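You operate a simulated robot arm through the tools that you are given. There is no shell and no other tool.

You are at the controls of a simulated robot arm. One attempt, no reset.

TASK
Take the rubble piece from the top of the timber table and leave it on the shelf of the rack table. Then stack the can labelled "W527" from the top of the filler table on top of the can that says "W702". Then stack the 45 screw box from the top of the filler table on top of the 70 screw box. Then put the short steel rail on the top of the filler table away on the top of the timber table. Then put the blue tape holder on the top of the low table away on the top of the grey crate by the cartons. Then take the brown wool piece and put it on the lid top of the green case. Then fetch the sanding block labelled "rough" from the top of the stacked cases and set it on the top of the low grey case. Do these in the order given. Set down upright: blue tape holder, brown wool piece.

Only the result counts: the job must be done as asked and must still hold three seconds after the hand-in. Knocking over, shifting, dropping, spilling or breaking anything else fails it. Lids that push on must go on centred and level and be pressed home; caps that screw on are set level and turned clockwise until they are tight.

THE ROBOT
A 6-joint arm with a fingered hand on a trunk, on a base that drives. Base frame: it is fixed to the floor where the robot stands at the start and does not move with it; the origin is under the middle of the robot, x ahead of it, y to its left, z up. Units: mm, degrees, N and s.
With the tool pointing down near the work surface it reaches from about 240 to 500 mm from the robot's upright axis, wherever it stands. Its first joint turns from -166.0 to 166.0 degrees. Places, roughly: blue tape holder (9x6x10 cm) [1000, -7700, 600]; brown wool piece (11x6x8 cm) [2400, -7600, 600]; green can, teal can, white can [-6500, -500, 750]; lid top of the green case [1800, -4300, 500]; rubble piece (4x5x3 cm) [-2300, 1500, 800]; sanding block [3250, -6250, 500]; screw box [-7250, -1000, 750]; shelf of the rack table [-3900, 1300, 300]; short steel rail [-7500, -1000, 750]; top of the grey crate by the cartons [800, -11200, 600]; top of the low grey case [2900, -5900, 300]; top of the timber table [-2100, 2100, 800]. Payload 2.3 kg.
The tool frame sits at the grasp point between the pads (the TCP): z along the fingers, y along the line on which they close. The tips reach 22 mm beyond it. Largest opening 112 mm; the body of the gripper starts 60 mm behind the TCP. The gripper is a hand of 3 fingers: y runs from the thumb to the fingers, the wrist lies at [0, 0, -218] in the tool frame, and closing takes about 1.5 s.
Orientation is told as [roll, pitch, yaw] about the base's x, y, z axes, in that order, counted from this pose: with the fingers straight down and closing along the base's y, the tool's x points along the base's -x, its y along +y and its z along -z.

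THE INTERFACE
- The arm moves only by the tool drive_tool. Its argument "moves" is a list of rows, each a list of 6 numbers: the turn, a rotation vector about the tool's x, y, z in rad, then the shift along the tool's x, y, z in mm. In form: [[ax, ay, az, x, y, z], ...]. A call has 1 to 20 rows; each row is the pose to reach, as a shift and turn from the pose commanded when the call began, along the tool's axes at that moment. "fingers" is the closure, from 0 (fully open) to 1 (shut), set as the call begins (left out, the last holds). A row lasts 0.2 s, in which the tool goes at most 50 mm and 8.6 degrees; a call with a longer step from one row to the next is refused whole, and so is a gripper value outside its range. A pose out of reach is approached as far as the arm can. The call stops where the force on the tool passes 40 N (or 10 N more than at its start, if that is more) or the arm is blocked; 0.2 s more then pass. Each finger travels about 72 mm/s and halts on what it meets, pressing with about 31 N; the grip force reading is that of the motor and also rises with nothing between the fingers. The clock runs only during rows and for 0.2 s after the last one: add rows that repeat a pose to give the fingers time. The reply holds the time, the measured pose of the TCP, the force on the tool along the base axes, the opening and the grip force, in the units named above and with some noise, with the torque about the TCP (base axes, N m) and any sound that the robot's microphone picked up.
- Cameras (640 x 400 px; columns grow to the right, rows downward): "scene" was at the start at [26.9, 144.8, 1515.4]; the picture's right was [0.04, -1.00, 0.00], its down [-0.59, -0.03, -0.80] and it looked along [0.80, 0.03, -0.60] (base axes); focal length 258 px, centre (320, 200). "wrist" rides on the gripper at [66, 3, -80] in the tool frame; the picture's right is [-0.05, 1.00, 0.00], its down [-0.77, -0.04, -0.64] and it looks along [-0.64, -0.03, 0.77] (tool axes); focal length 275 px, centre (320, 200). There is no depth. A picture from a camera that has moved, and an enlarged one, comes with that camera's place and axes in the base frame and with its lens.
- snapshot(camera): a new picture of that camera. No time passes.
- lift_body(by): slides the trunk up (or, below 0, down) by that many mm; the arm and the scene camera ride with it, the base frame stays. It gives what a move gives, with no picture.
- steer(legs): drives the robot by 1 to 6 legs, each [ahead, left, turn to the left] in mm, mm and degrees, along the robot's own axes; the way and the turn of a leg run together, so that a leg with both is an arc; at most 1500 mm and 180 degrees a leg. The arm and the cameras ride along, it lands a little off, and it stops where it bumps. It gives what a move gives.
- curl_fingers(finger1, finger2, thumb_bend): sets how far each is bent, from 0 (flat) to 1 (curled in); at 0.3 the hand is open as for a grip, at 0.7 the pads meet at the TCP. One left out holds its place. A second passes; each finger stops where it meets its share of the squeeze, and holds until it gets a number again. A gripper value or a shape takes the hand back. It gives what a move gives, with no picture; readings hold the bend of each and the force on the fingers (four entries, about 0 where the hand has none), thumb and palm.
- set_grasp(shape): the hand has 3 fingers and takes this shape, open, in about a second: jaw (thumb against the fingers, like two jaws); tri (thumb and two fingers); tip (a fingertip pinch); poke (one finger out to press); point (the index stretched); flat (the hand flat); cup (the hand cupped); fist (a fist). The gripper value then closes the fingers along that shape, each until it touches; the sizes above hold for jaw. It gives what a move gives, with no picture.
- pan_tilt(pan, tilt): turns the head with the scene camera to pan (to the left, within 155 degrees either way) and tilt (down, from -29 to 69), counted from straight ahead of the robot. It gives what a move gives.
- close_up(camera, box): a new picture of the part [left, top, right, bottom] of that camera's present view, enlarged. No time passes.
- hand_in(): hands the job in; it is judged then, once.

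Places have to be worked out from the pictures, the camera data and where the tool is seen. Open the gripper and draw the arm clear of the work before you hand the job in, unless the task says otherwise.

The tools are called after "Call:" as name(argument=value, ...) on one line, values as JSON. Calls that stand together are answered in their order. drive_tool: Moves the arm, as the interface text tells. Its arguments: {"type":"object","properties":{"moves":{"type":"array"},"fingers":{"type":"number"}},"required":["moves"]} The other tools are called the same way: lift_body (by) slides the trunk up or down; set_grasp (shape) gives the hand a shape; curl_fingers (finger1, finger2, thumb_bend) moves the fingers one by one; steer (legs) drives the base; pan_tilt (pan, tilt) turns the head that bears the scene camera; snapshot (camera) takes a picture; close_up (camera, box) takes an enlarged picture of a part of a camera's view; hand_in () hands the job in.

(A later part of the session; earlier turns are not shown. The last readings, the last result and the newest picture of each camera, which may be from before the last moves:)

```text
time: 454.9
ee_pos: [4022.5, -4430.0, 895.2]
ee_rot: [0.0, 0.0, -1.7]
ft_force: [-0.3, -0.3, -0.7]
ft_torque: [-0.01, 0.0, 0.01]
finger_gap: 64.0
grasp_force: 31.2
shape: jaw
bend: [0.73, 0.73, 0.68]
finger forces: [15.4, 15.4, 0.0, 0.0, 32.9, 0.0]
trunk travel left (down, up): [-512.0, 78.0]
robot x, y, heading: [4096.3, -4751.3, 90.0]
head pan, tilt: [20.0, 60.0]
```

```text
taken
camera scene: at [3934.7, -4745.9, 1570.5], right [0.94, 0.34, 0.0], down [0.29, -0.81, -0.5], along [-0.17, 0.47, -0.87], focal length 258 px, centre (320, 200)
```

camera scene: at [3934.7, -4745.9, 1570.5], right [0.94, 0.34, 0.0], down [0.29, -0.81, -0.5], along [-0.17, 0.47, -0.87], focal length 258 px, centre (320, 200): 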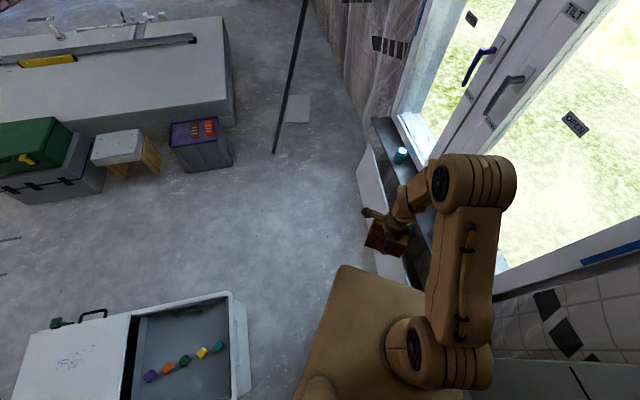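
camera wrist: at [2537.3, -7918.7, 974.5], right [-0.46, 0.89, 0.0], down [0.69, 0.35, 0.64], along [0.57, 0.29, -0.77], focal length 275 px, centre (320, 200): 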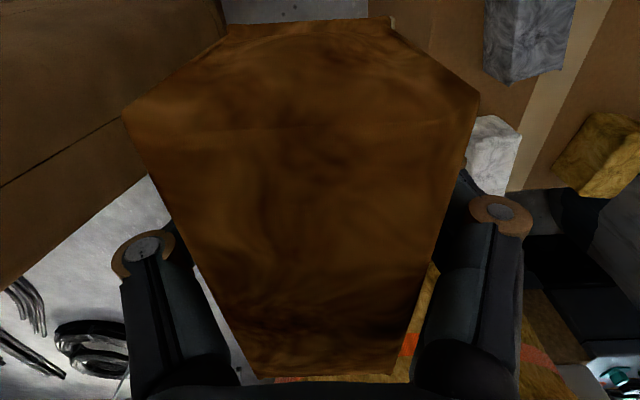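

My right side touched the leaning board by the window. I shift left 40 mm, rotate 32° to align with the wall, and drive forward along the corridor.

Call:
steer(legs=[[0, 50, 0], [0, 0, 32]])

Call:
pan_tilt(pan=0, tilt=45)

Call:
snapshot(camera="scene")

```text
time: 457.4
ee_pos: [3814.4, -4518.5, 893.5]
ee_rot: [-0.1, -0.1, 30.0]
ft_force: [0.1, 0.0, -0.1]
ft_torque: [-0.04, 0.01, 0.03]
finger_gap: 64.0
grasp_force: 30.5
shape: jaw
bend: [0.73, 0.73, 0.68]
finger forces: [15.4, 15.5, 0.0, 0.1, 32.5, 0.0]
trunk travel left (down, up): [-512.0, 78.0]
robot x, y, heading: [4051.3, -4751.4, 121.6]
head pan, tilt: [20.0, 60.0]
```

```text
time: 458.2
ee_pos: [3814.3, -4519.8, 895.6]
ee_rot: [0.0, 0.0, 30.2]
ft_force: [0.5, 1.0, 0.4]
ft_torque: [-0.04, -0.04, -0.03]
finger_gap: 64.0
grasp_force: 30.9
shape: jaw
bend: [0.73, 0.73, 0.68]
finger forces: [15.5, 15.4, 0.0, 0.0, 32.5, 0.0]
trunk travel left (down, up): [-512.0, 78.0]
robot x, y, heading: [4044.7, -4746.5, 121.3]
head pan, tilt: [0.0, 45.0]
```

```text
taken
camera scene: at [3916.9, -4804.7, 1589.9], right [0.85, 0.53, 0.0], down [0.37, -0.6, -0.71], along [-0.37, 0.6, -0.71], focal length 258 px, centre (320, 200)
```

scene: 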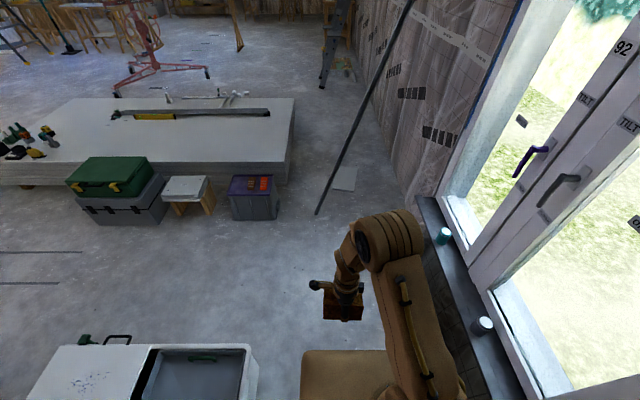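

Aligned with the corridor now. The row with the green case is ~1.4 m ahead and to the left; I drive ahead 750 mm, past the container, then left toward it.

Call:
steer(legs=[[750, 0, 0], [40, 780, 0], [0, 700, 0]])

Call:
pan_tilt(pan=15, tilt=45)

Call:
snapshot(camera="scene")

```text
time: 469.6
ee_pos: [2134.7, -4587.9, 894.7]
ee_rot: [0.0, -0.1, 28.9]
ft_force: [-0.1, -0.7, -0.1]
ft_torque: [-0.01, 0.02, 0.04]
finger_gap: 63.9
grasp_force: 31.0
shape: jaw
bend: [0.73, 0.73, 0.68]
finger forces: [15.5, 15.5, 0.1, 0.0, 32.6, 0.1]
trunk travel left (down, up): [-512.0, 78.0]
robot x, y, heading: [2359.5, -4819.8, 120.3]
head pan, tilt: [0.0, 45.0]
```

```text
time: 470.3
ee_pos: [2136.3, -4586.7, 894.9]
ee_rot: [-0.1, 0.1, 28.8]
ft_force: [1.0, 0.2, -0.7]
ft_torque: [-0.03, -0.02, 0.0]
finger_gap: 64.0
grasp_force: 31.6
shape: jaw
bend: [0.73, 0.73, 0.68]
finger forces: [15.5, 15.4, 0.0, 0.1, 32.4, 0.0]
trunk travel left (down, up): [-512.0, 78.0]
robot x, y, heading: [2365.3, -4824.1, 120.5]
head pan, tilt: [15.0, 45.0]
```

```text
taken
camera scene: at [2215.2, -4888.0, 1589.9], right [0.7, 0.71, 0.0], down [0.5, -0.5, -0.71], along [-0.5, 0.5, -0.71], focal length 258 px, centre (320, 200)
```

scene: 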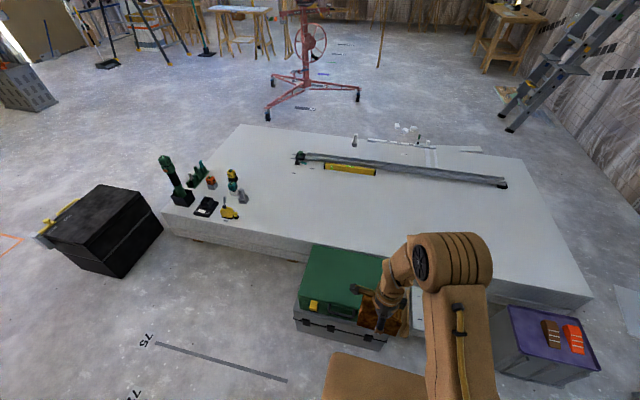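

The green case sits on a grey case right by the slab. I zoom in to measure its lid.

Call:
close_up(camera="scene", box=[270, 220, 430, 360])

Call:
snapshot(camera="wrist")

```text
2.86 times, centred on (350, 290) of scene
camera zoom: at [2215.2, -4888.0, 1589.9], right [0.7, 0.71, 0.0], down [0.5, -0.5, -0.71], along [-0.5, 0.5, -0.71], focal length 738 px, centre (234, -57)
```

zoom: 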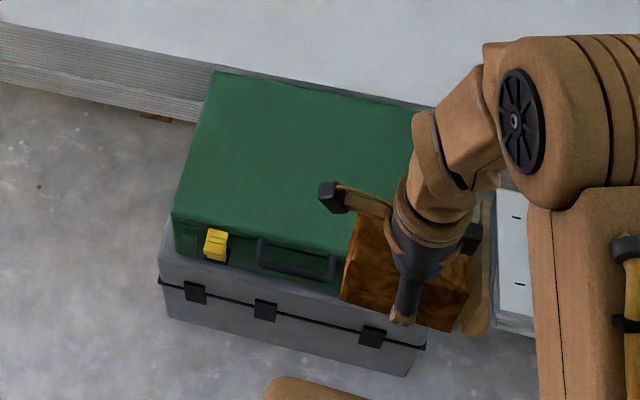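

```text
taken
camera wrist: at [2076.3, -4616.6, 974.9], right [-0.44, 0.9, 0.0], down [0.69, 0.34, 0.64], along [0.57, 0.28, -0.77], focal length 275 px, centre (320, 200)
```

wrist: 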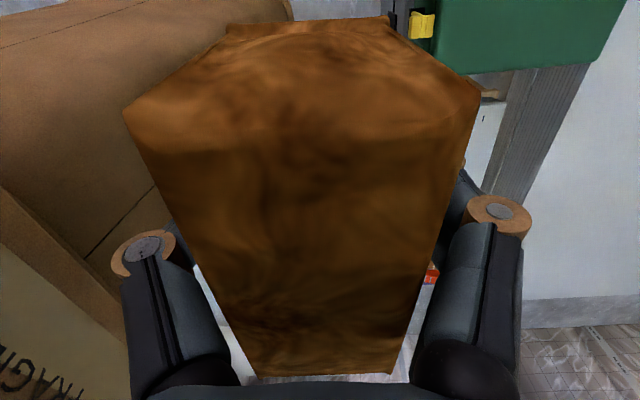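

The lid (≈396×284 mm) centre is about (1858,-4362). I drive 155 mm ahead and 160 mm left so the lid's middle is within reach.

Call:
steer(legs=[[0, 160, 0], [155, 0, 0]])

Call:
pan_tilt(pan=0, tilt=45)

Call:
snapshot(camera="scene")

```text
time: 472.8
ee_pos: [1918.6, -4534.0, 894.6]
ee_rot: [0.0, 0.0, 28.9]
ft_force: [-0.8, 1.1, 0.2]
ft_torque: [-0.01, -0.07, 0.0]
finger_gap: 63.9
grasp_force: 31.5
shape: jaw
bend: [0.73, 0.73, 0.68]
finger forces: [15.5, 15.3, 0.0, 0.0, 32.5, 0.1]
trunk travel left (down, up): [-512.0, 78.0]
robot x, y, heading: [2147.6, -4768.4, 120.6]
head pan, tilt: [15.0, 45.0]
```

```text
time: 473.5
ee_pos: [1918.0, -4533.1, 895.6]
ee_rot: [-0.1, 0.0, 28.9]
ft_force: [-0.4, -0.5, -0.4]
ft_torque: [0.02, -0.01, 0.0]
finger_gap: 63.7
grasp_force: 31.3
shape: jaw
bend: [0.73, 0.73, 0.68]
finger forces: [15.5, 15.3, 0.0, 0.1, 32.4, 0.1]
trunk travel left (down, up): [-512.0, 78.0]
robot x, y, heading: [2146.8, -4769.2, 120.2]
head pan, tilt: [0.0, 45.0]
```

```text
taken
camera scene: at [2014.7, -4821.7, 1589.9], right [0.86, 0.51, 0.0], down [0.36, -0.61, -0.71], along [-0.36, 0.61, -0.71], focal length 258 px, centre (320, 200)
```

scene: 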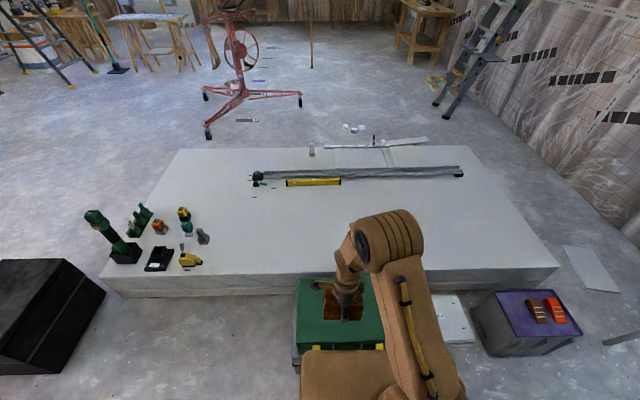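

The held piece needs to go ~136 mm further forward to be over the middle of the lid. I move it there, then lower the trunk in stages.

Call:
drive_tool(moves=[[0, 0, 0, -2, 45, 0], [0, 0, 0, -4, 90, 0], [0, 0, 0, -6, 135, 0]])

Call:
lift_body(by=-250)

Call:
snapshot(camera="scene")

Call:
snapshot(camera="wrist")

```text
time: 474.3
ee_pos: [1858.5, -4412.5, 893.3]
ee_rot: [-0.1, -0.1, 29.0]
ft_force: [0.4, 0.8, 1.0]
ft_torque: [-0.02, 0.0, -0.03]
finger_gap: 63.8
grasp_force: 30.9
shape: jaw
bend: [0.73, 0.73, 0.68]
finger forces: [15.2, 15.1, 0.1, 0.0, 31.7, 0.0]
trunk travel left (down, up): [-512.0, 78.0]
robot x, y, heading: [2148.5, -4771.1, 120.4]
head pan, tilt: [0.0, 45.0]
```

```text
time: 476.9
ee_pos: [1859.0, -4411.9, 644.4]
ee_rot: [0.0, 0.0, 28.9]
ft_force: [1.4, -0.4, 0.2]
ft_torque: [0.02, 0.03, 0.03]
finger_gap: 63.9
grasp_force: 31.0
shape: jaw
bend: [0.73, 0.73, 0.68]
finger forces: [15.3, 15.1, 0.0, 0.1, 31.7, 0.0]
trunk travel left (down, up): [-262.0, 328.0]
robot x, y, heading: [2147.6, -4769.9, 120.4]
head pan, tilt: [0.0, 45.0]
```

```text
taken
camera scene: at [2014.8, -4821.5, 1340.0], right [0.86, 0.51, 0.0], down [0.36, -0.61, -0.71], along [-0.36, 0.61, -0.71], focal length 258 px, centre (320, 200)
```

scene: 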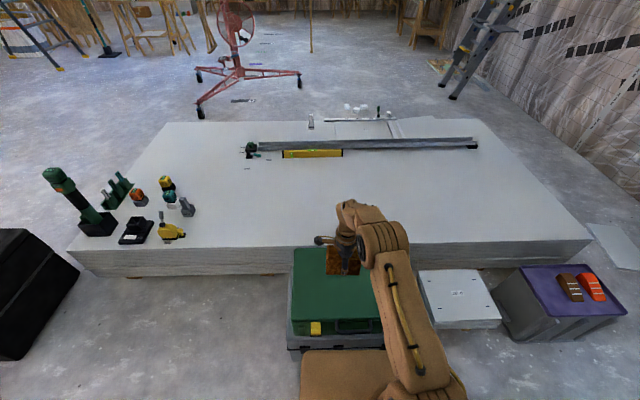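

```text
taken
camera wrist: at [1799.4, -4441.5, 724.6], right [-0.44, 0.9, 0.0], down [0.69, 0.34, 0.64], along [0.57, 0.28, -0.77], focal length 275 px, centre (320, 200)
```

wrist: 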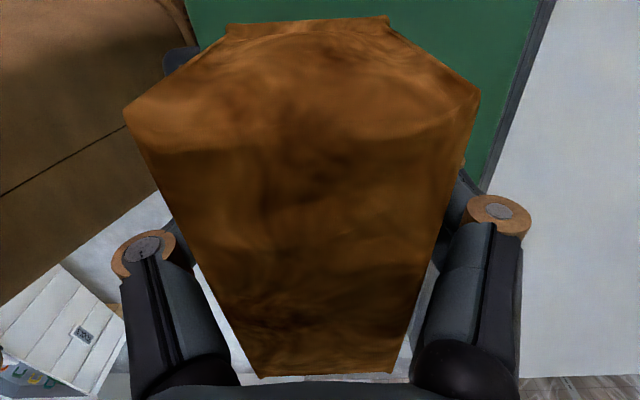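

I zoom in to judge the lid height and the remaining gap below the held piece.

Call:
close_up(camera="scene", box=[270, 200, 430, 360])

```text
2.50 times, centred on (350, 280) of scene
camera zoom: at [2014.8, -4821.5, 1340.0], right [0.86, 0.51, 0.0], down [0.36, -0.61, -0.71], along [-0.36, 0.61, -0.71], focal length 646 px, centre (245, 0)
```

zoom: 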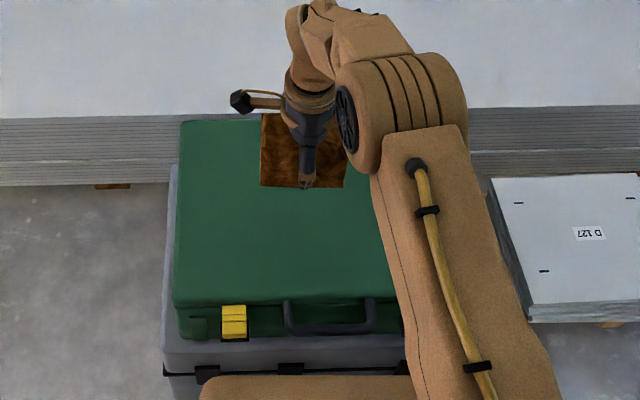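

The lid height is uncertain (440–520), so I lower the trunk 45 mm and then use small guarded arm steps to find contact.

Call:
lift_body(by=-45)

Call:
drive_tool(moves=[[0, 0, 0, 0, 0, 4], [0, 0, 0, 0, 0, 8], [0, 0, 0, 0, 0, 12], [0, 0, 0, 0, 0, 16]])

```text
time: 477.8
ee_pos: [1859.5, -4411.7, 598.5]
ee_rot: [0.0, 0.0, 28.8]
ft_force: [0.3, 0.8, 1.0]
ft_torque: [-0.01, -0.01, 0.0]
finger_gap: 63.9
grasp_force: 30.9
shape: jaw
bend: [0.73, 0.73, 0.68]
finger forces: [15.3, 15.1, 0.0, 0.1, 31.7, 0.0]
trunk travel left (down, up): [-217.0, 373.0]
robot x, y, heading: [2146.8, -4770.5, 120.5]
head pan, tilt: [0.0, 45.0]
```

```text
time: 478.8
ee_pos: [1858.5, -4411.3, 583.6]
ee_rot: [0.0, 0.0, 29.0]
ft_force: [-0.1, -0.1, 1.1]
ft_torque: [-0.01, -0.02, 0.01]
finger_gap: 63.7
grasp_force: 30.8
shape: jaw
bend: [0.73, 0.73, 0.68]
finger forces: [15.2, 15.0, 0.1, 0.0, 31.6, 0.1]
trunk travel left (down, up): [-217.0, 373.0]
robot x, y, heading: [2145.3, -4769.1, 120.5]
head pan, tilt: [0.0, 45.0]
```

No contact at z≈584. I keep stepping down.

Call:
drive_tool(moves=[[0, 0, 0, 0, 0, 4], [0, 0, 0, 0, 0, 8], [0, 0, 0, 0, 0, 12], [0, 0, 0, 0, 0, 16]])

Call:
close_up(camera="scene", box=[290, 200, 390, 300])

```text
time: 479.8
ee_pos: [1858.2, -4412.3, 568.8]
ee_rot: [-0.1, 0.1, 28.9]
ft_force: [-0.6, 0.3, 0.6]
ft_torque: [0.02, -0.05, -0.05]
finger_gap: 63.7
grasp_force: 30.8
shape: jaw
bend: [0.73, 0.73, 0.68]
finger forces: [15.1, 15.0, 0.1, 0.0, 31.5, 0.1]
trunk travel left (down, up): [-217.0, 373.0]
robot x, y, heading: [2143.9, -4768.9, 120.7]
head pan, tilt: [0.0, 45.0]
```

```text
4.00 times, centred on (340, 250) of scene
camera zoom: at [2014.8, -4821.5, 1294.9], right [0.86, 0.51, 0.0], down [0.36, -0.61, -0.71], along [-0.36, 0.61, -0.71], focal length 1033 px, centre (240, 0)
```

zoom: 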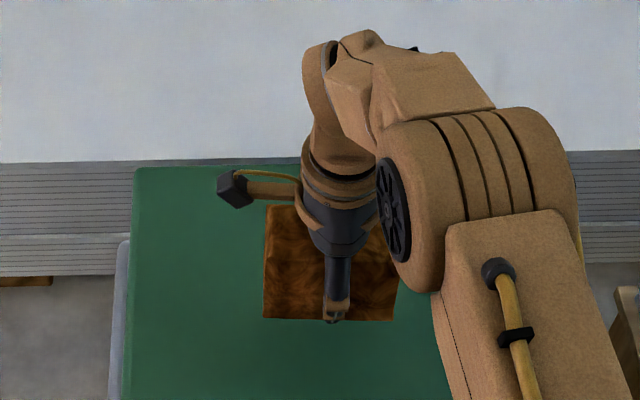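

Still free. I continue lowering in 4 mm steps.

Call:
drive_tool(moves=[[0, 0, 0, 0, 0, 4], [0, 0, 0, 0, 0, 8], [0, 0, 0, 0, 0, 12], [0, 0, 0, 0, 0, 16]])

```text
time: 480.8
ee_pos: [1859.9, -4412.5, 551.5]
ee_rot: [0.0, 0.0, 28.9]
ft_force: [0.6, -0.1, -0.9]
ft_torque: [0.03, 0.04, 0.0]
finger_gap: 63.7
grasp_force: 30.9
shape: jaw
bend: [0.73, 0.73, 0.68]
finger forces: [15.0, 15.0, 0.0, 0.0, 31.4, 0.1]
trunk travel left (down, up): [-217.0, 373.0]
robot x, y, heading: [2145.3, -4770.6, 120.2]
head pan, tilt: [0.0, 45.0]
```

Call:
drive_tool(moves=[[0, 0, 0, 0, 0, 3], [0, 0, 0, 0, 0, 6], [0, 0, 0, 0, 0, 9], [0, 0, 0, 0, 0, 12]])

```text
time: 481.8
ee_pos: [1857.9, -4411.9, 539.9]
ee_rot: [0.0, 0.0, 28.9]
ft_force: [0.1, -0.1, -0.5]
ft_torque: [0.02, -0.02, 0.02]
finger_gap: 63.8
grasp_force: 31.0
shape: jaw
bend: [0.73, 0.73, 0.68]
finger forces: [15.1, 14.9, 0.0, 0.1, 31.3, 0.0]
trunk travel left (down, up): [-217.0, 373.0]
robot x, y, heading: [2147.2, -4769.4, 120.6]
head pan, tilt: [0.0, 45.0]
```

No contact at z=540 yet. Continuing.

Call:
drive_tool(moves=[[0, 0, 0, 0, 0, 3], [0, 0, 0, 0, 0, 6], [0, 0, 0, 0, 0, 9], [0, 0, 0, 0, 0, 12]])

Call:
snapshot(camera="wrist")

Call:
close_up(camera="scene", box=[290, 200, 390, 300])

```text
time: 482.8
ee_pos: [1859.4, -4411.6, 527.6]
ee_rot: [0.1, 0.0, 28.9]
ft_force: [0.1, 0.5, -0.1]
ft_torque: [0.0, -0.01, 0.02]
finger_gap: 63.6
grasp_force: 31.0
shape: jaw
bend: [0.73, 0.73, 0.68]
finger forces: [15.0, 15.0, 0.0, 0.1, 31.2, 0.0]
trunk travel left (down, up): [-217.0, 373.0]
robot x, y, heading: [2148.9, -4767.7, 120.2]
head pan, tilt: [0.0, 45.0]
```

```text
taken
camera wrist: at [1799.5, -4441.4, 607.3], right [-0.44, 0.9, 0.0], down [0.69, 0.34, 0.64], along [0.57, 0.28, -0.77], focal length 275 px, centre (320, 200)
```

wrist: 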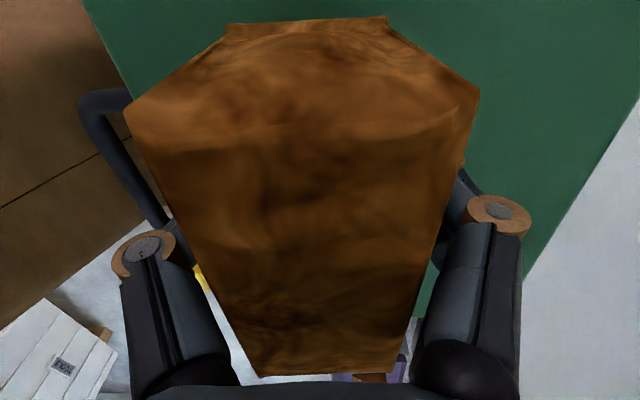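

```text
4.00 times, centred on (340, 250) of scene
camera zoom: at [2014.8, -4821.5, 1294.9], right [0.86, 0.51, 0.0], down [0.36, -0.61, -0.71], along [-0.36, 0.61, -0.71], focal length 1033 px, centre (240, 0)
```

zoom: 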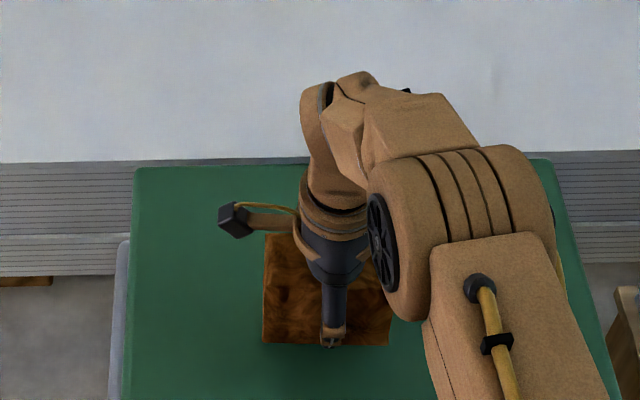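

Still no contact; the piece is well inside the lid area. I continue.

Call:
drive_tool(moves=[[0, 0, 0, 0, 0, 3], [0, 0, 0, 0, 0, 6], [0, 0, 0, 0, 0, 9], [0, 0, 0, 0, 0, 12]])

```text
time: 483.8
ee_pos: [1859.8, -4412.1, 514.4]
ee_rot: [0.1, 0.0, 28.9]
ft_force: [0.4, -1.1, -0.5]
ft_torque: [0.02, 0.0, 0.0]
finger_gap: 63.6
grasp_force: 31.3
shape: jaw
bend: [0.73, 0.73, 0.68]
finger forces: [14.9, 14.9, 0.1, 0.1, 31.2, 0.0]
trunk travel left (down, up): [-217.0, 373.0]
robot x, y, heading: [2149.0, -4767.8, 120.5]
head pan, tilt: [0.0, 45.0]
```

Call:
drive_tool(moves=[[0, 0, 0, 0, 0, 3], [0, 0, 0, 0, 0, 6], [0, 0, 0, 0, 0, 9], [0, 0, 0, 0, 0, 12]])

```text
time: 484.8
ee_pos: [1858.7, -4412.3, 504.8]
ee_rot: [-0.1, 0.0, 28.8]
ft_force: [-0.2, -0.2, 0.1]
ft_torque: [0.0, 0.01, -0.05]
finger_gap: 63.6
grasp_force: 31.0
shape: jaw
bend: [0.73, 0.73, 0.68]
finger forces: [14.9, 14.8, 0.0, 0.1, 31.0, 0.0]
trunk travel left (down, up): [-217.0, 373.0]
robot x, y, heading: [2145.5, -4769.8, 120.4]
head pan, tilt: [0.0, 45.0]
```

Call:
drive_tool(moves=[[0, 0, 0, 0, 0, 3], [0, 0, 0, 0, 0, 6], [0, 0, 0, 0, 0, 9], [0, 0, 0, 0, 0, 12]])

Call:
close_up(camera="scene", box=[290, 200, 390, 300])

```text
time: 485.8
ee_pos: [1859.4, -4413.1, 492.2]
ee_rot: [0.0, 0.0, 28.9]
ft_force: [-0.2, 0.7, -0.6]
ft_torque: [0.02, -0.01, -0.03]
finger_gap: 63.8
grasp_force: 30.7
shape: jaw
bend: [0.73, 0.73, 0.68]
finger forces: [14.9, 14.8, 0.0, 0.1, 31.0, 0.0]
trunk travel left (down, up): [-217.0, 373.0]
robot x, y, heading: [2144.9, -4769.4, 120.3]
head pan, tilt: [0.0, 45.0]
```

```text
4.00 times, centred on (340, 250) of scene
camera zoom: at [2014.8, -4821.5, 1294.9], right [0.86, 0.51, 0.0], down [0.36, -0.61, -0.71], along [-0.36, 0.61, -0.71], focal length 1033 px, centre (240, 0)
```

zoom: 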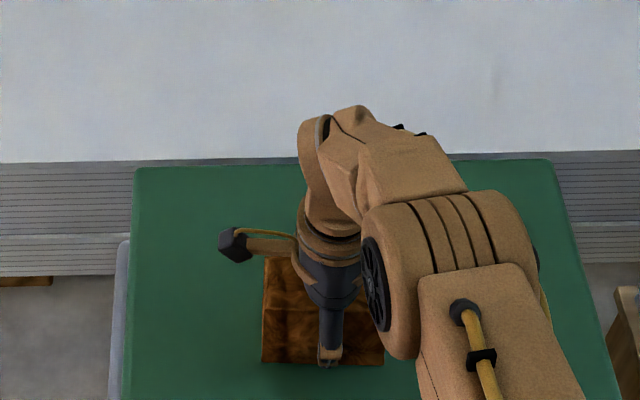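

Call:
drive_tool(moves=[[0, 0, 0, 0, 0, 3], [0, 0, 0, 0, 0, 6], [0, 0, 0, 0, 0, 9]])

```text
time: 486.5
ee_pos: [1858.2, -4412.9, 489.3]
ee_rot: [0.6, 0.1, 28.8]
ft_force: [7.0, -7.1, 33.9]
ft_torque: [0.58, 0.29, -0.02]
finger_gap: 63.6
grasp_force: 30.8
shape: jaw
bend: [0.74, 0.74, 0.69]
finger forces: [16.8, 16.8, 0.1, 0.0, 49.8, 0.0]
trunk travel left (down, up): [-217.0, 373.0]
robot x, y, heading: [2147.9, -4771.3, 120.2]
head pan, tilt: [0.0, 45.0]
stopped in row 3: the force on the tool passed its limit at 44 N (the readings are from after the stop); the commanded pose is now the measured one
```

Contact (stopped at 44 N, commanded pose reset). I ease up slightly and read the force.

Call:
drive_tool(moves=[[0, 0, 0, 0, 0, -1], [0, 0, 0, 0, 0, -1]])

```text
time: 487.1
ee_pos: [1859.1, -4411.7, 490.1]
ee_rot: [0.6, 0.1, 28.9]
ft_force: [3.5, -5.7, 33.3]
ft_torque: [0.65, 0.35, -0.03]
finger_gap: 63.5
grasp_force: 31.1
shape: jaw
bend: [0.74, 0.74, 0.69]
finger forces: [18.0, 17.9, 0.0, 0.0, 48.3, 0.0]
trunk travel left (down, up): [-217.0, 373.0]
robot x, y, heading: [2145.1, -4770.6, 120.2]
head pan, tilt: [0.0, 45.0]
```

Call:
drive_tool(moves=[[0, 0, 0, 0, 0, -1], [0, 0, 0, 0, 0, -2]])

```text
time: 487.7
ee_pos: [1857.5, -4412.3, 490.6]
ee_rot: [0.4, 0.0, 28.9]
ft_force: [3.3, -3.5, 20.8]
ft_torque: [0.38, 0.19, 0.01]
finger_gap: 63.6
grasp_force: 30.9
shape: jaw
bend: [0.74, 0.74, 0.69]
finger forces: [17.0, 16.9, 0.0, 0.1, 42.0, 0.1]
trunk travel left (down, up): [-217.0, 373.0]
robot x, y, heading: [2146.4, -4771.3, 120.3]
head pan, tilt: [0.0, 45.0]
```

Call:
drive_tool(moves=[[0, 0, 0, 0, 0, -1], [0, 0, 0, 0, 0, -1.6]])

```text
time: 488.3
ee_pos: [1857.9, -4412.0, 491.2]
ee_rot: [0.1, 0.1, 29.0]
ft_force: [2.0, -2.1, 8.4]
ft_torque: [0.09, 0.04, -0.01]
finger_gap: 63.5
grasp_force: 31.3
shape: jaw
bend: [0.74, 0.74, 0.69]
finger forces: [15.5, 15.5, 0.1, 0.0, 37.7, 0.0]
trunk travel left (down, up): [-217.0, 373.0]
robot x, y, heading: [2147.0, -4770.6, 120.4]
head pan, tilt: [0.0, 45.0]
```

The press is down to ~8 N. I open the fingers to release the wool piece.

Call:
drive_tool(moves=[[0, 0, 0, 0, 0, 0], [0, 0, 0, 0, 0, 0], [0, 0, 0, 0, 0, 0], [0, 0, 0, 0, 0, 0], [0, 0, 0, 0, 0, 0]], fingers=0.12)

Call:
snapshot(camera="wrist")

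```text
time: 489.5
ee_pos: [1858.5, -4410.9, 490.7]
ee_rot: [0.2, 0.0, 28.9]
ft_force: [-0.4, -1.0, 0.7]
ft_torque: [0.0, 0.02, 0.03]
finger_gap: 98.5
grasp_force: 0.0
shape: jaw
bend: [0.51, 0.51, 0.46]
finger forces: [0.1, 0.0, 0.1, 0.0, 0.8, 0.1]
trunk travel left (down, up): [-217.0, 373.0]
robot x, y, heading: [2147.3, -4770.8, 120.6]
head pan, tilt: [0.0, 45.0]
```

```text
taken
camera wrist: at [1798.4, -4440.6, 570.1], right [-0.44, 0.9, 0.0], down [0.69, 0.34, 0.64], along [0.57, 0.28, -0.77], focal length 275 px, centre (320, 200)
```

wrist: 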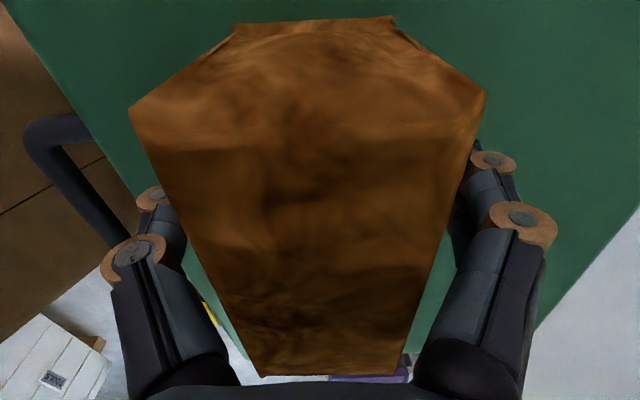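

The wool stands on the lid. I open fully and rise straight up with the trunk.

Call:
drive_tool(moves=[[0, 0, 0, 0, 0, 0], [0, 0, 0, 0, 0, 0], [0, 0, 0, 0, 0, 0]], fingers=0)

Call:
lift_body(by=200)

Call:
snapshot(camera="wrist")

Call:
close_up(camera="scene", box=[270, 230, 430, 370])

```text
time: 490.3
ee_pos: [1858.8, -4411.7, 491.0]
ee_rot: [0.2, -0.1, 28.9]
ft_force: [1.0, -0.8, 2.3]
ft_torque: [0.01, 0.01, 0.03]
finger_gap: 111.8
grasp_force: 0.1
shape: jaw
bend: [0.3, 0.3, 0.3]
finger forces: [1.4, 1.3, 0.0, 0.0, 3.8, 0.0]
trunk travel left (down, up): [-217.0, 373.0]
robot x, y, heading: [2147.7, -4768.0, 120.5]
head pan, tilt: [0.0, 45.0]
```

```text
time: 492.5
ee_pos: [1858.3, -4410.9, 690.1]
ee_rot: [0.2, 0.0, 29.0]
ft_force: [-0.5, 0.0, 0.1]
ft_torque: [-0.01, -0.01, 0.03]
finger_gap: 112.1
grasp_force: 0.1
shape: jaw
bend: [0.3, 0.3, 0.3]
finger forces: [0.1, 0.1, 0.0, 0.0, 0.0, 0.0]
trunk travel left (down, up): [-417.0, 173.0]
robot x, y, heading: [2147.4, -4769.4, 120.5]
head pan, tilt: [0.0, 45.0]
```

```text
taken
camera wrist: at [1798.4, -4440.5, 770.0], right [-0.44, 0.9, 0.0], down [0.69, 0.34, 0.64], along [0.57, 0.28, -0.77], focal length 275 px, centre (320, 200)
```

wrist: 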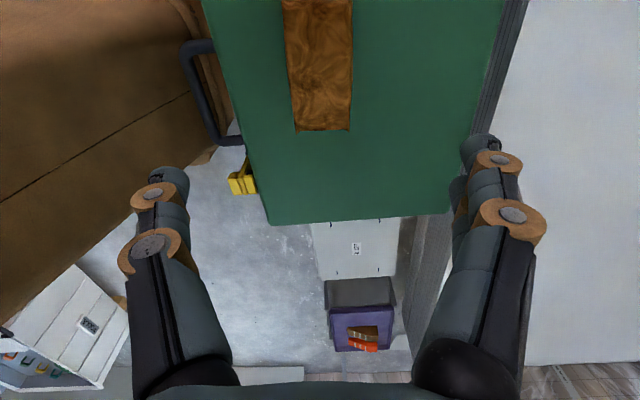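

```text
2.86 times, centred on (350, 300) of scene
camera zoom: at [2014.7, -4821.5, 1494.9], right [0.86, 0.51, 0.0], down [0.36, -0.61, -0.71], along [-0.36, 0.61, -0.71], focal length 738 px, centre (234, -86)
```

zoom: 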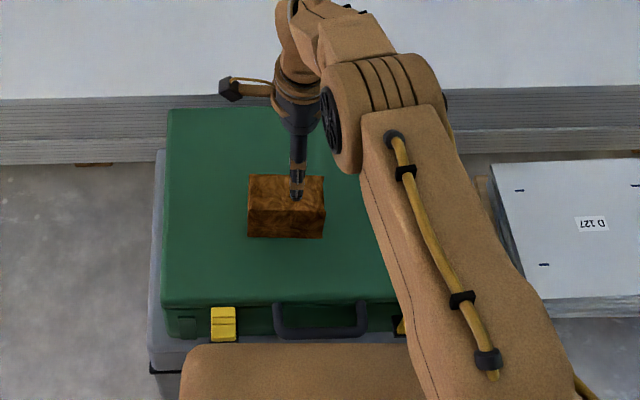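

The brown wool stands on the green case lid. For the last task I retract the arm and drive back out the way I came.

Call:
drive_tool(moves=[[0, 0, 0, 0, -45, 0], [0, 0, 0, 0, -90, -20], [0, 0, 0, 0, -135, -40]])

Call:
steer(legs=[[-155, 0, 0], [0, -1450, 0], [0, -150, 0], [-500, 0, 0]])

Call:
pan_tilt(pan=0, tilt=55)

Call:
snapshot(camera="scene")

```text
time: 493.3
ee_pos: [1921.4, -4530.7, 731.5]
ee_rot: [0.3, 0.1, 28.8]
ft_force: [0.1, 0.6, -0.4]
ft_torque: [0.01, 0.02, 0.0]
finger_gap: 111.9
grasp_force: 0.0
shape: jaw
bend: [0.3, 0.3, 0.3]
finger forces: [0.1, 0.0, 0.1, 0.1, 0.1, 0.0]
trunk travel left (down, up): [-417.0, 173.0]
robot x, y, heading: [2147.3, -4771.0, 120.5]
head pan, tilt: [0.0, 45.0]
```

```text
time: 505.0
ee_pos: [3632.5, -4292.0, 730.5]
ee_rot: [0.1, -0.1, 28.9]
ft_force: [-0.5, 0.1, -0.4]
ft_torque: [-0.02, -0.02, 0.01]
finger_gap: 112.1
grasp_force: 0.0
shape: jaw
bend: [0.3, 0.3, 0.3]
finger forces: [0.0, 0.2, 0.0, 0.0, 0.1, 0.0]
trunk travel left (down, up): [-417.0, 173.0]
robot x, y, heading: [3856.3, -4528.8, 120.4]
head pan, tilt: [0.0, 45.0]
```

```text
time: 505.7
ee_pos: [3630.7, -4291.3, 731.6]
ee_rot: [0.2, 0.0, 28.8]
ft_force: [0.1, 0.3, 0.0]
ft_torque: [0.02, 0.03, 0.01]
finger_gap: 111.7
grasp_force: 0.0
shape: jaw
bend: [0.3, 0.3, 0.3]
finger forces: [0.0, 0.1, 0.0, 0.0, 0.0, 0.1]
trunk travel left (down, up): [-417.0, 173.0]
robot x, y, heading: [3856.6, -4533.7, 120.4]
head pan, tilt: [0.0, 55.0]
```

```text
taken
camera scene: at [3727.4, -4591.8, 1481.5], right [0.86, 0.5, 0.0], down [0.41, -0.71, -0.57], along [-0.29, 0.5, -0.82], focal length 258 px, centre (320, 200)
```

scene: 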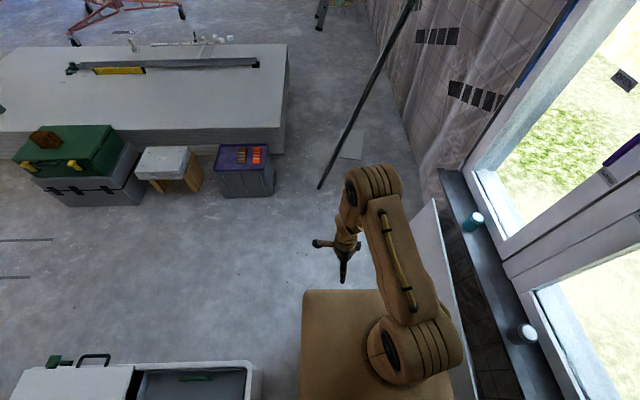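

The corridor is clear on both sides (~150 mm margins). I back out 700 mm, shift left and turn to face the stacked cases.

Call:
steer(legs=[[-700, 0, 0], [-100, 150, 0], [0, 0, 90]])

Call:
pan_tilt(pan=25, tilt=35)

Call:
snapshot(camera="scene")

```text
time: 514.5
ee_pos: [3887.4, -5515.3, 729.2]
ee_rot: [0.2, 0.0, 118.6]
ft_force: [-0.4, -0.1, 1.0]
ft_torque: [0.0, 0.03, 0.01]
finger_gap: 111.8
grasp_force: 0.1
shape: jaw
bend: [0.3, 0.3, 0.3]
finger forces: [0.0, 0.1, 0.0, 0.1, 0.1, 0.0]
trunk travel left (down, up): [-417.0, 173.0]
robot x, y, heading: [4128.0, -5290.7, -149.6]
head pan, tilt: [0.0, 55.0]
```

```text
time: 515.3
ee_pos: [3886.9, -5515.5, 729.1]
ee_rot: [0.2, 0.0, 118.6]
ft_force: [0.5, 0.1, -1.0]
ft_torque: [0.03, 0.03, 0.02]
finger_gap: 111.8
grasp_force: 0.0
shape: jaw
bend: [0.3, 0.3, 0.3]
finger forces: [0.0, 0.1, 0.1, 0.0, 0.0, 0.0]
trunk travel left (down, up): [-417.0, 173.0]
robot x, y, heading: [4124.2, -5292.4, -150.0]
head pan, tilt: [25.0, 35.0]
```

```text
taken
camera scene: at [4199.1, -5456.7, 1509.7], right [-0.82, 0.57, 0.0], down [0.33, 0.47, -0.82], along [-0.47, -0.67, -0.57], focal length 258 px, centre (320, 200)
```

scene: 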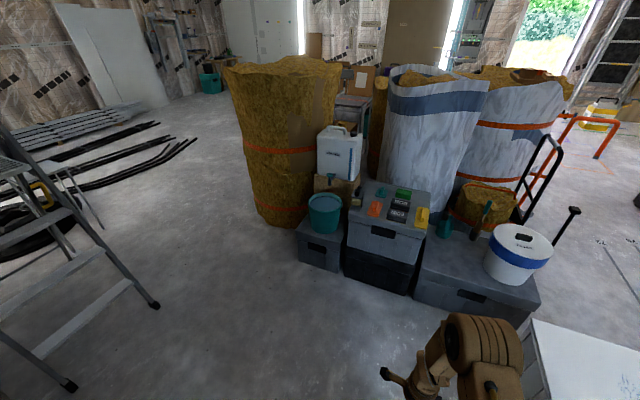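

Now facing the stacked cases; sanding blocks with labels are on top. I zoom in to read them.

Call:
close_up(camera="scene", box=[350, 175, 450, 245])

Call:
close_up(camera="scene", box=[290, 160, 560, 340])

```text
5.71 times, centred on (400, 210) of scene
camera zoom: at [4199.1, -5456.7, 1509.7], right [-0.82, 0.57, 0.0], down [0.33, 0.47, -0.82], along [-0.47, -0.67, -0.57], focal length 1476 px, centre (-137, 143)
```

zoom: 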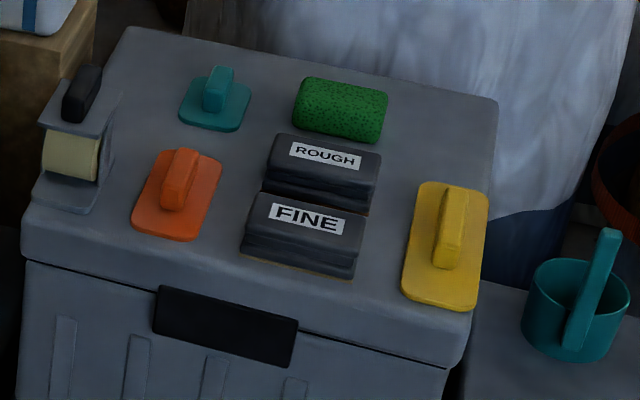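

```text
2.22 times, centred on (425, 250) of scene
camera zoom: at [4199.1, -5456.7, 1509.7], right [-0.82, 0.57, 0.0], down [0.33, 0.47, -0.82], along [-0.47, -0.67, -0.57], focal length 574 px, centre (87, 89)
```

zoom: 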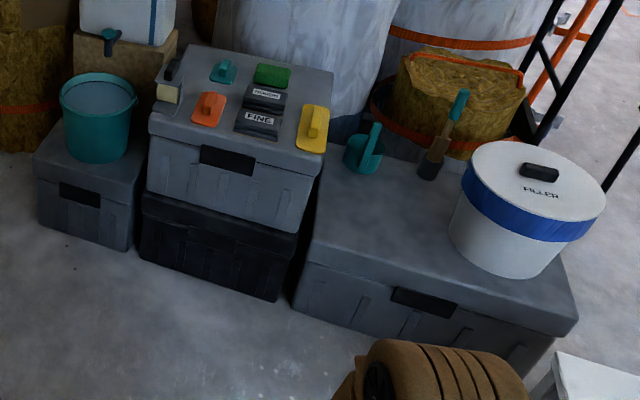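

ROUGH is the black block behind FINE on the stacked cases; the low grey case is the big one at the right with the white bucket. I drive closer, slightly left of centre to avoid the low case's protruding corner.

Call:
steer(legs=[[0, 0, 4.4], [0, 220, 0], [790, 0, 0]])

Call:
pan_tilt(pan=-10, tilt=45)

Call:
snapshot(camera="scene")

Call:
snapshot(camera="wrist")

```text
time: 521.3
ee_pos: [3385.9, -6154.5, 730.2]
ee_rot: [0.3, 0.0, 122.7]
ft_force: [0.6, 0.0, -0.8]
ft_torque: [-0.03, 0.01, 0.0]
finger_gap: 111.9
grasp_force: 0.1
shape: jaw
bend: [0.3, 0.3, 0.3]
finger forces: [0.0, 0.1, 0.0, 0.0, 0.0, 0.0]
trunk travel left (down, up): [-417.0, 173.0]
robot x, y, heading: [3608.5, -5916.6, -145.7]
head pan, tilt: [25.0, 35.0]
```

```text
time: 522.3
ee_pos: [3384.9, -6155.5, 730.6]
ee_rot: [0.2, 0.0, 122.7]
ft_force: [-1.1, 0.1, 1.8]
ft_torque: [0.02, 0.02, 0.01]
finger_gap: 112.0
grasp_force: 0.1
shape: jaw
bend: [0.3, 0.3, 0.3]
finger forces: [0.1, 0.0, 0.0, 0.1, 0.0, 0.0]
trunk travel left (down, up): [-417.0, 173.0]
robot x, y, heading: [3605.7, -5913.7, -145.7]
head pan, tilt: [-10.0, 45.0]
```

```text
taken
camera scene: at [3662.7, -6031.2, 1494.9], right [-0.41, 0.91, 0.0], down [0.64, 0.29, -0.71], along [-0.64, -0.29, -0.71], focal length 258 px, centre (320, 200)
```

scene: 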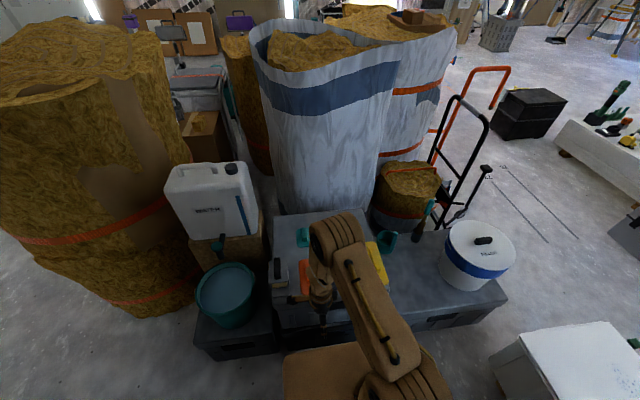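

```text
taken
camera wrist: at [3418.7, -6212.3, 810.0], right [-0.87, -0.5, 0.0], down [-0.38, 0.67, 0.64], along [-0.32, 0.55, -0.77], focal length 275 px, centre (320, 200)
```

wrist: 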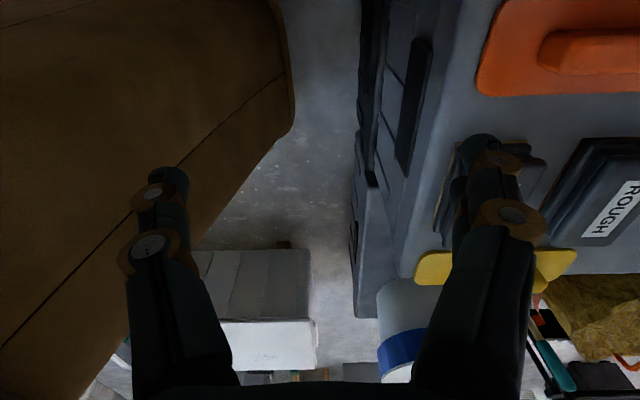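

ROUGH is visible at the right edge of the wrist view. I raise the trunk 120 mm and move the tool forward to view the blocks from above.

Call:
lift_body(by=120)

Call:
drive_tool(moves=[[0, 0, 0, 0, 45, 0], [0, 0, 0, 0, 90, 0], [0, 0, 0, 0, 130, 0]])

Call:
snapshot(camera="wrist")

```text
time: 523.8
ee_pos: [3385.4, -6155.2, 850.0]
ee_rot: [0.2, 0.0, 122.7]
ft_force: [-0.7, -0.1, -0.4]
ft_torque: [0.0, 0.03, 0.0]
finger_gap: 111.8
grasp_force: 0.1
shape: jaw
bend: [0.3, 0.3, 0.3]
finger forces: [0.0, 0.0, 0.0, 0.0, 0.0, 0.0]
trunk travel left (down, up): [-537.0, 53.0]
robot x, y, heading: [3610.6, -5916.9, -145.5]
head pan, tilt: [-10.0, 45.0]
```

```text
time: 524.6
ee_pos: [3275.7, -6224.5, 849.7]
ee_rot: [0.1, 0.0, 122.8]
ft_force: [-0.2, -1.0, 0.6]
ft_torque: [0.01, 0.01, 0.02]
finger_gap: 111.8
grasp_force: 0.1
shape: jaw
bend: [0.3, 0.3, 0.3]
finger forces: [0.0, 0.0, 0.0, 0.1, 0.0, 0.0]
trunk travel left (down, up): [-537.0, 53.0]
robot x, y, heading: [3608.0, -5916.2, -145.5]
head pan, tilt: [-10.0, 45.0]
```

```text
taken
camera wrist: at [3308.5, -6282.4, 930.0], right [-0.87, -0.5, 0.0], down [-0.39, 0.67, 0.64], along [-0.32, 0.55, -0.77], focal length 275 px, centre (320, 200)
```

wrist: 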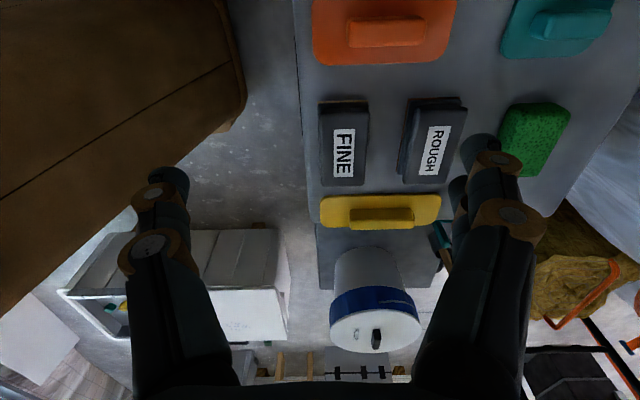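

Now both FINE and ROUGH are clearly seen from above with a gap between them. I zoom in to measure.

Call:
close_up(camera="wrist", box=[290, 60, 590, 250])

```text
2.11 times, centred on (440, 155) of wrist
camera zoom: at [3308.5, -6282.4, 930.0], right [-0.87, -0.5, 0.0], down [-0.39, 0.67, 0.64], along [-0.32, 0.55, -0.77], focal length 580 px, centre (67, 295)
```

zoom: 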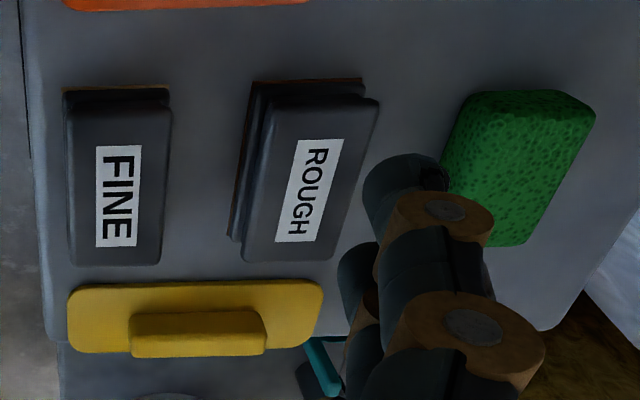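

The scene and wrist estimates disagree because the case top is higher than 500. I lower the trunk 100 mm to triangulate with the wrist camera.

Call:
lift_body(by=-100)

Call:
close_up(camera="wrist", box=[290, 60, 610, 260])

Call:
snapshot(camera="wrist")

```text
time: 525.9
ee_pos: [3276.4, -6225.9, 751.1]
ee_rot: [0.2, -0.1, 122.8]
ft_force: [0.4, 0.4, -1.1]
ft_torque: [0.01, 0.01, 0.02]
finger_gap: 112.0
grasp_force: 0.2
shape: jaw
bend: [0.3, 0.3, 0.3]
finger forces: [0.1, 0.0, 0.0, 0.0, 0.1, 0.0]
trunk travel left (down, up): [-437.0, 153.0]
robot x, y, heading: [3606.4, -5912.6, -145.9]
head pan, tilt: [-10.0, 45.0]
```

```text
2.00 times, centred on (450, 160) of wrist
camera zoom: at [3308.8, -6282.4, 830.7], right [-0.87, -0.5, 0.0], down [-0.38, 0.67, 0.64], along [-0.32, 0.55, -0.77], focal length 551 px, centre (60, 280)
```

zoom: 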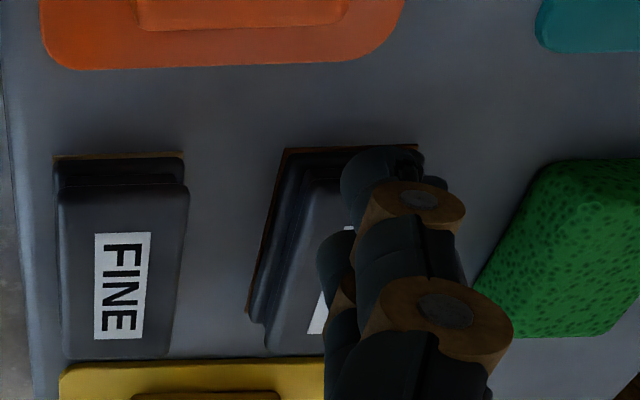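

```text
taken
camera wrist: at [3308.8, -6282.4, 830.7], right [-0.87, -0.5, 0.0], down [-0.38, 0.67, 0.64], along [-0.32, 0.55, -0.77], focal length 275 px, centre (320, 200)
```

wrist: 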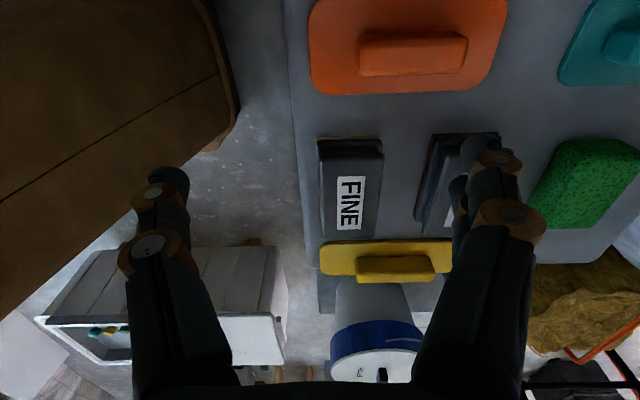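

Triangulation gives the case top at z≈580, ROUGH ≈116×63×40 mm centred at (3090,-6198), with ~50 mm gap to FINE. I raise the arm 100 mm, then drive 125 mm closer.

Call:
drive_tool(moves=[[0, 0, 0, 0, 0, -48], [0, 0, 0, 0, 0, -96]])

Call:
steer(legs=[[125, 0, 0]])

Call:
snapshot(camera="scene")

Call:
snapshot(camera="wrist")

```text
time: 526.5
ee_pos: [3275.0, -6223.8, 845.9]
ee_rot: [0.3, 0.0, 122.8]
ft_force: [0.3, -0.6, 0.3]
ft_torque: [-0.02, -0.01, -0.01]
finger_gap: 112.1
grasp_force: 0.1
shape: jaw
bend: [0.3, 0.3, 0.3]
finger forces: [0.0, 0.0, 0.1, 0.0, 0.0, 0.1]
trunk travel left (down, up): [-437.0, 153.0]
robot x, y, heading: [3611.8, -5917.1, -146.0]
head pan, tilt: [-10.0, 45.0]
```

```text
time: 527.8
ee_pos: [3171.6, -6295.9, 845.3]
ee_rot: [0.2, 0.0, 122.9]
ft_force: [-0.6, 0.4, -1.1]
ft_torque: [-0.02, 0.01, 0.02]
finger_gap: 112.1
grasp_force: 0.1
shape: jaw
bend: [0.3, 0.3, 0.3]
finger forces: [0.0, 0.0, 0.1, 0.0, 0.1, 0.1]
trunk travel left (down, up): [-437.0, 153.0]
robot x, y, heading: [3507.0, -5982.8, -145.4]
head pan, tilt: [-10.0, 45.0]
```

```text
taken
camera scene: at [3558.8, -6102.2, 1514.9], right [-0.41, 0.91, 0.0], down [0.64, 0.29, -0.71], along [-0.64, -0.29, -0.71], focal length 258 px, centre (320, 200)
```

scene: 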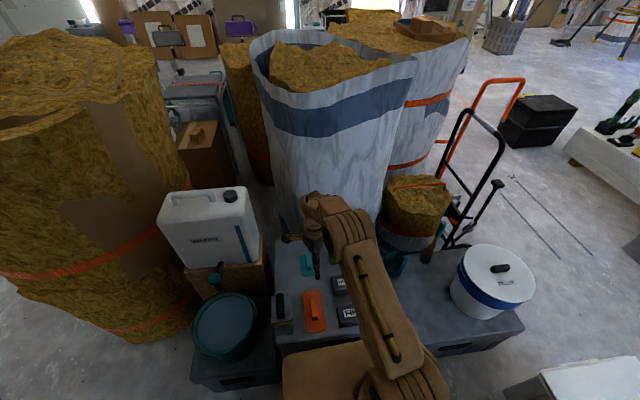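

```text
taken
camera wrist: at [3205.5, -6352.6, 925.7], right [-0.86, -0.5, 0.0], down [-0.39, 0.67, 0.64], along [-0.32, 0.55, -0.77], focal length 275 px, centre (320, 200)
```

wrist: 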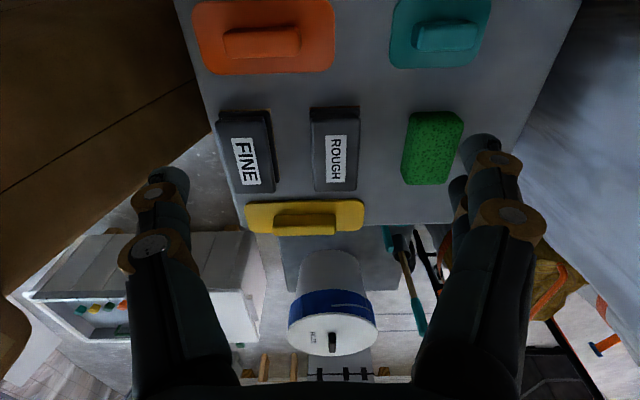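

ROUGH is ~122 mm to the side and 17 mm ahead of the tool. I move over it and check.

Call:
drive_tool(moves=[[0, 0, 0, -41, 6, 0], [0, 0, 0, -82, 12, 0], [0, 0, 0, -122, 17, 0]], fingers=0.1)

Call:
snapshot(camera="wrist")

```text
time: 528.6
ee_pos: [3091.5, -6200.8, 847.1]
ee_rot: [0.2, 0.1, 122.8]
ft_force: [-0.1, -0.1, -0.8]
ft_torque: [-0.01, 0.03, -0.03]
finger_gap: 100.9
grasp_force: 0.1
shape: jaw
bend: [0.48, 0.48, 0.44]
finger forces: [0.0, 0.0, 0.0, 0.0, 0.0, 0.1]
trunk travel left (down, up): [-437.0, 153.0]
robot x, y, heading: [3503.2, -5984.2, -145.6]
head pan, tilt: [-10.0, 45.0]
```

```text
taken
camera wrist: at [3125.2, -6258.6, 926.1], right [-0.86, -0.5, 0.0], down [-0.39, 0.67, 0.63], along [-0.32, 0.55, -0.77], focal length 275 px, centre (320, 200)
```

wrist: 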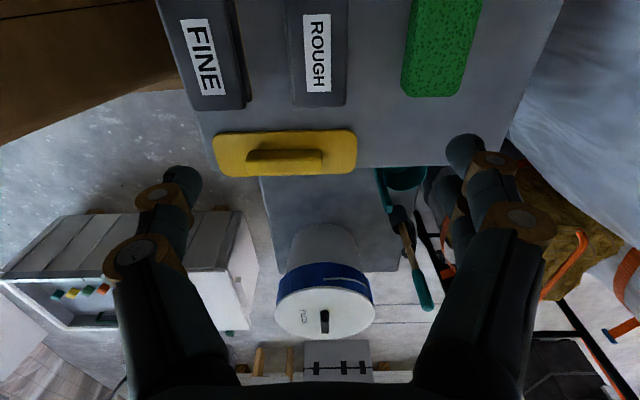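

Aligned over ROUGH. I lower the trunk by 150 mm and check the clearances to FINE and the sponge.

Call:
lift_body(by=-150)

Call:
snapshot(camera="wrist")

```text
time: 530.3
ee_pos: [3091.4, -6203.3, 696.2]
ee_rot: [0.2, 0.1, 122.8]
ft_force: [0.6, 0.7, -0.2]
ft_torque: [-0.02, 0.02, 0.0]
finger_gap: 101.0
grasp_force: 0.2
shape: jaw
bend: [0.48, 0.48, 0.44]
finger forces: [0.1, 0.0, 0.1, 0.0, 0.1, 0.0]
trunk travel left (down, up): [-287.0, 303.0]
robot x, y, heading: [3507.4, -5983.8, -145.5]
head pan, tilt: [-10.0, 45.0]
```

```text
taken
camera wrist: at [3125.8, -6259.3, 776.0], right [-0.86, -0.5, 0.0], down [-0.39, 0.67, 0.64], along [-0.32, 0.55, -0.77], focal length 275 px, centre (320, 200)
```

wrist: 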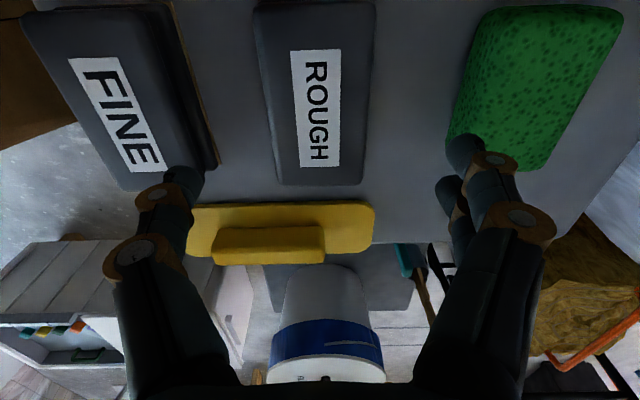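

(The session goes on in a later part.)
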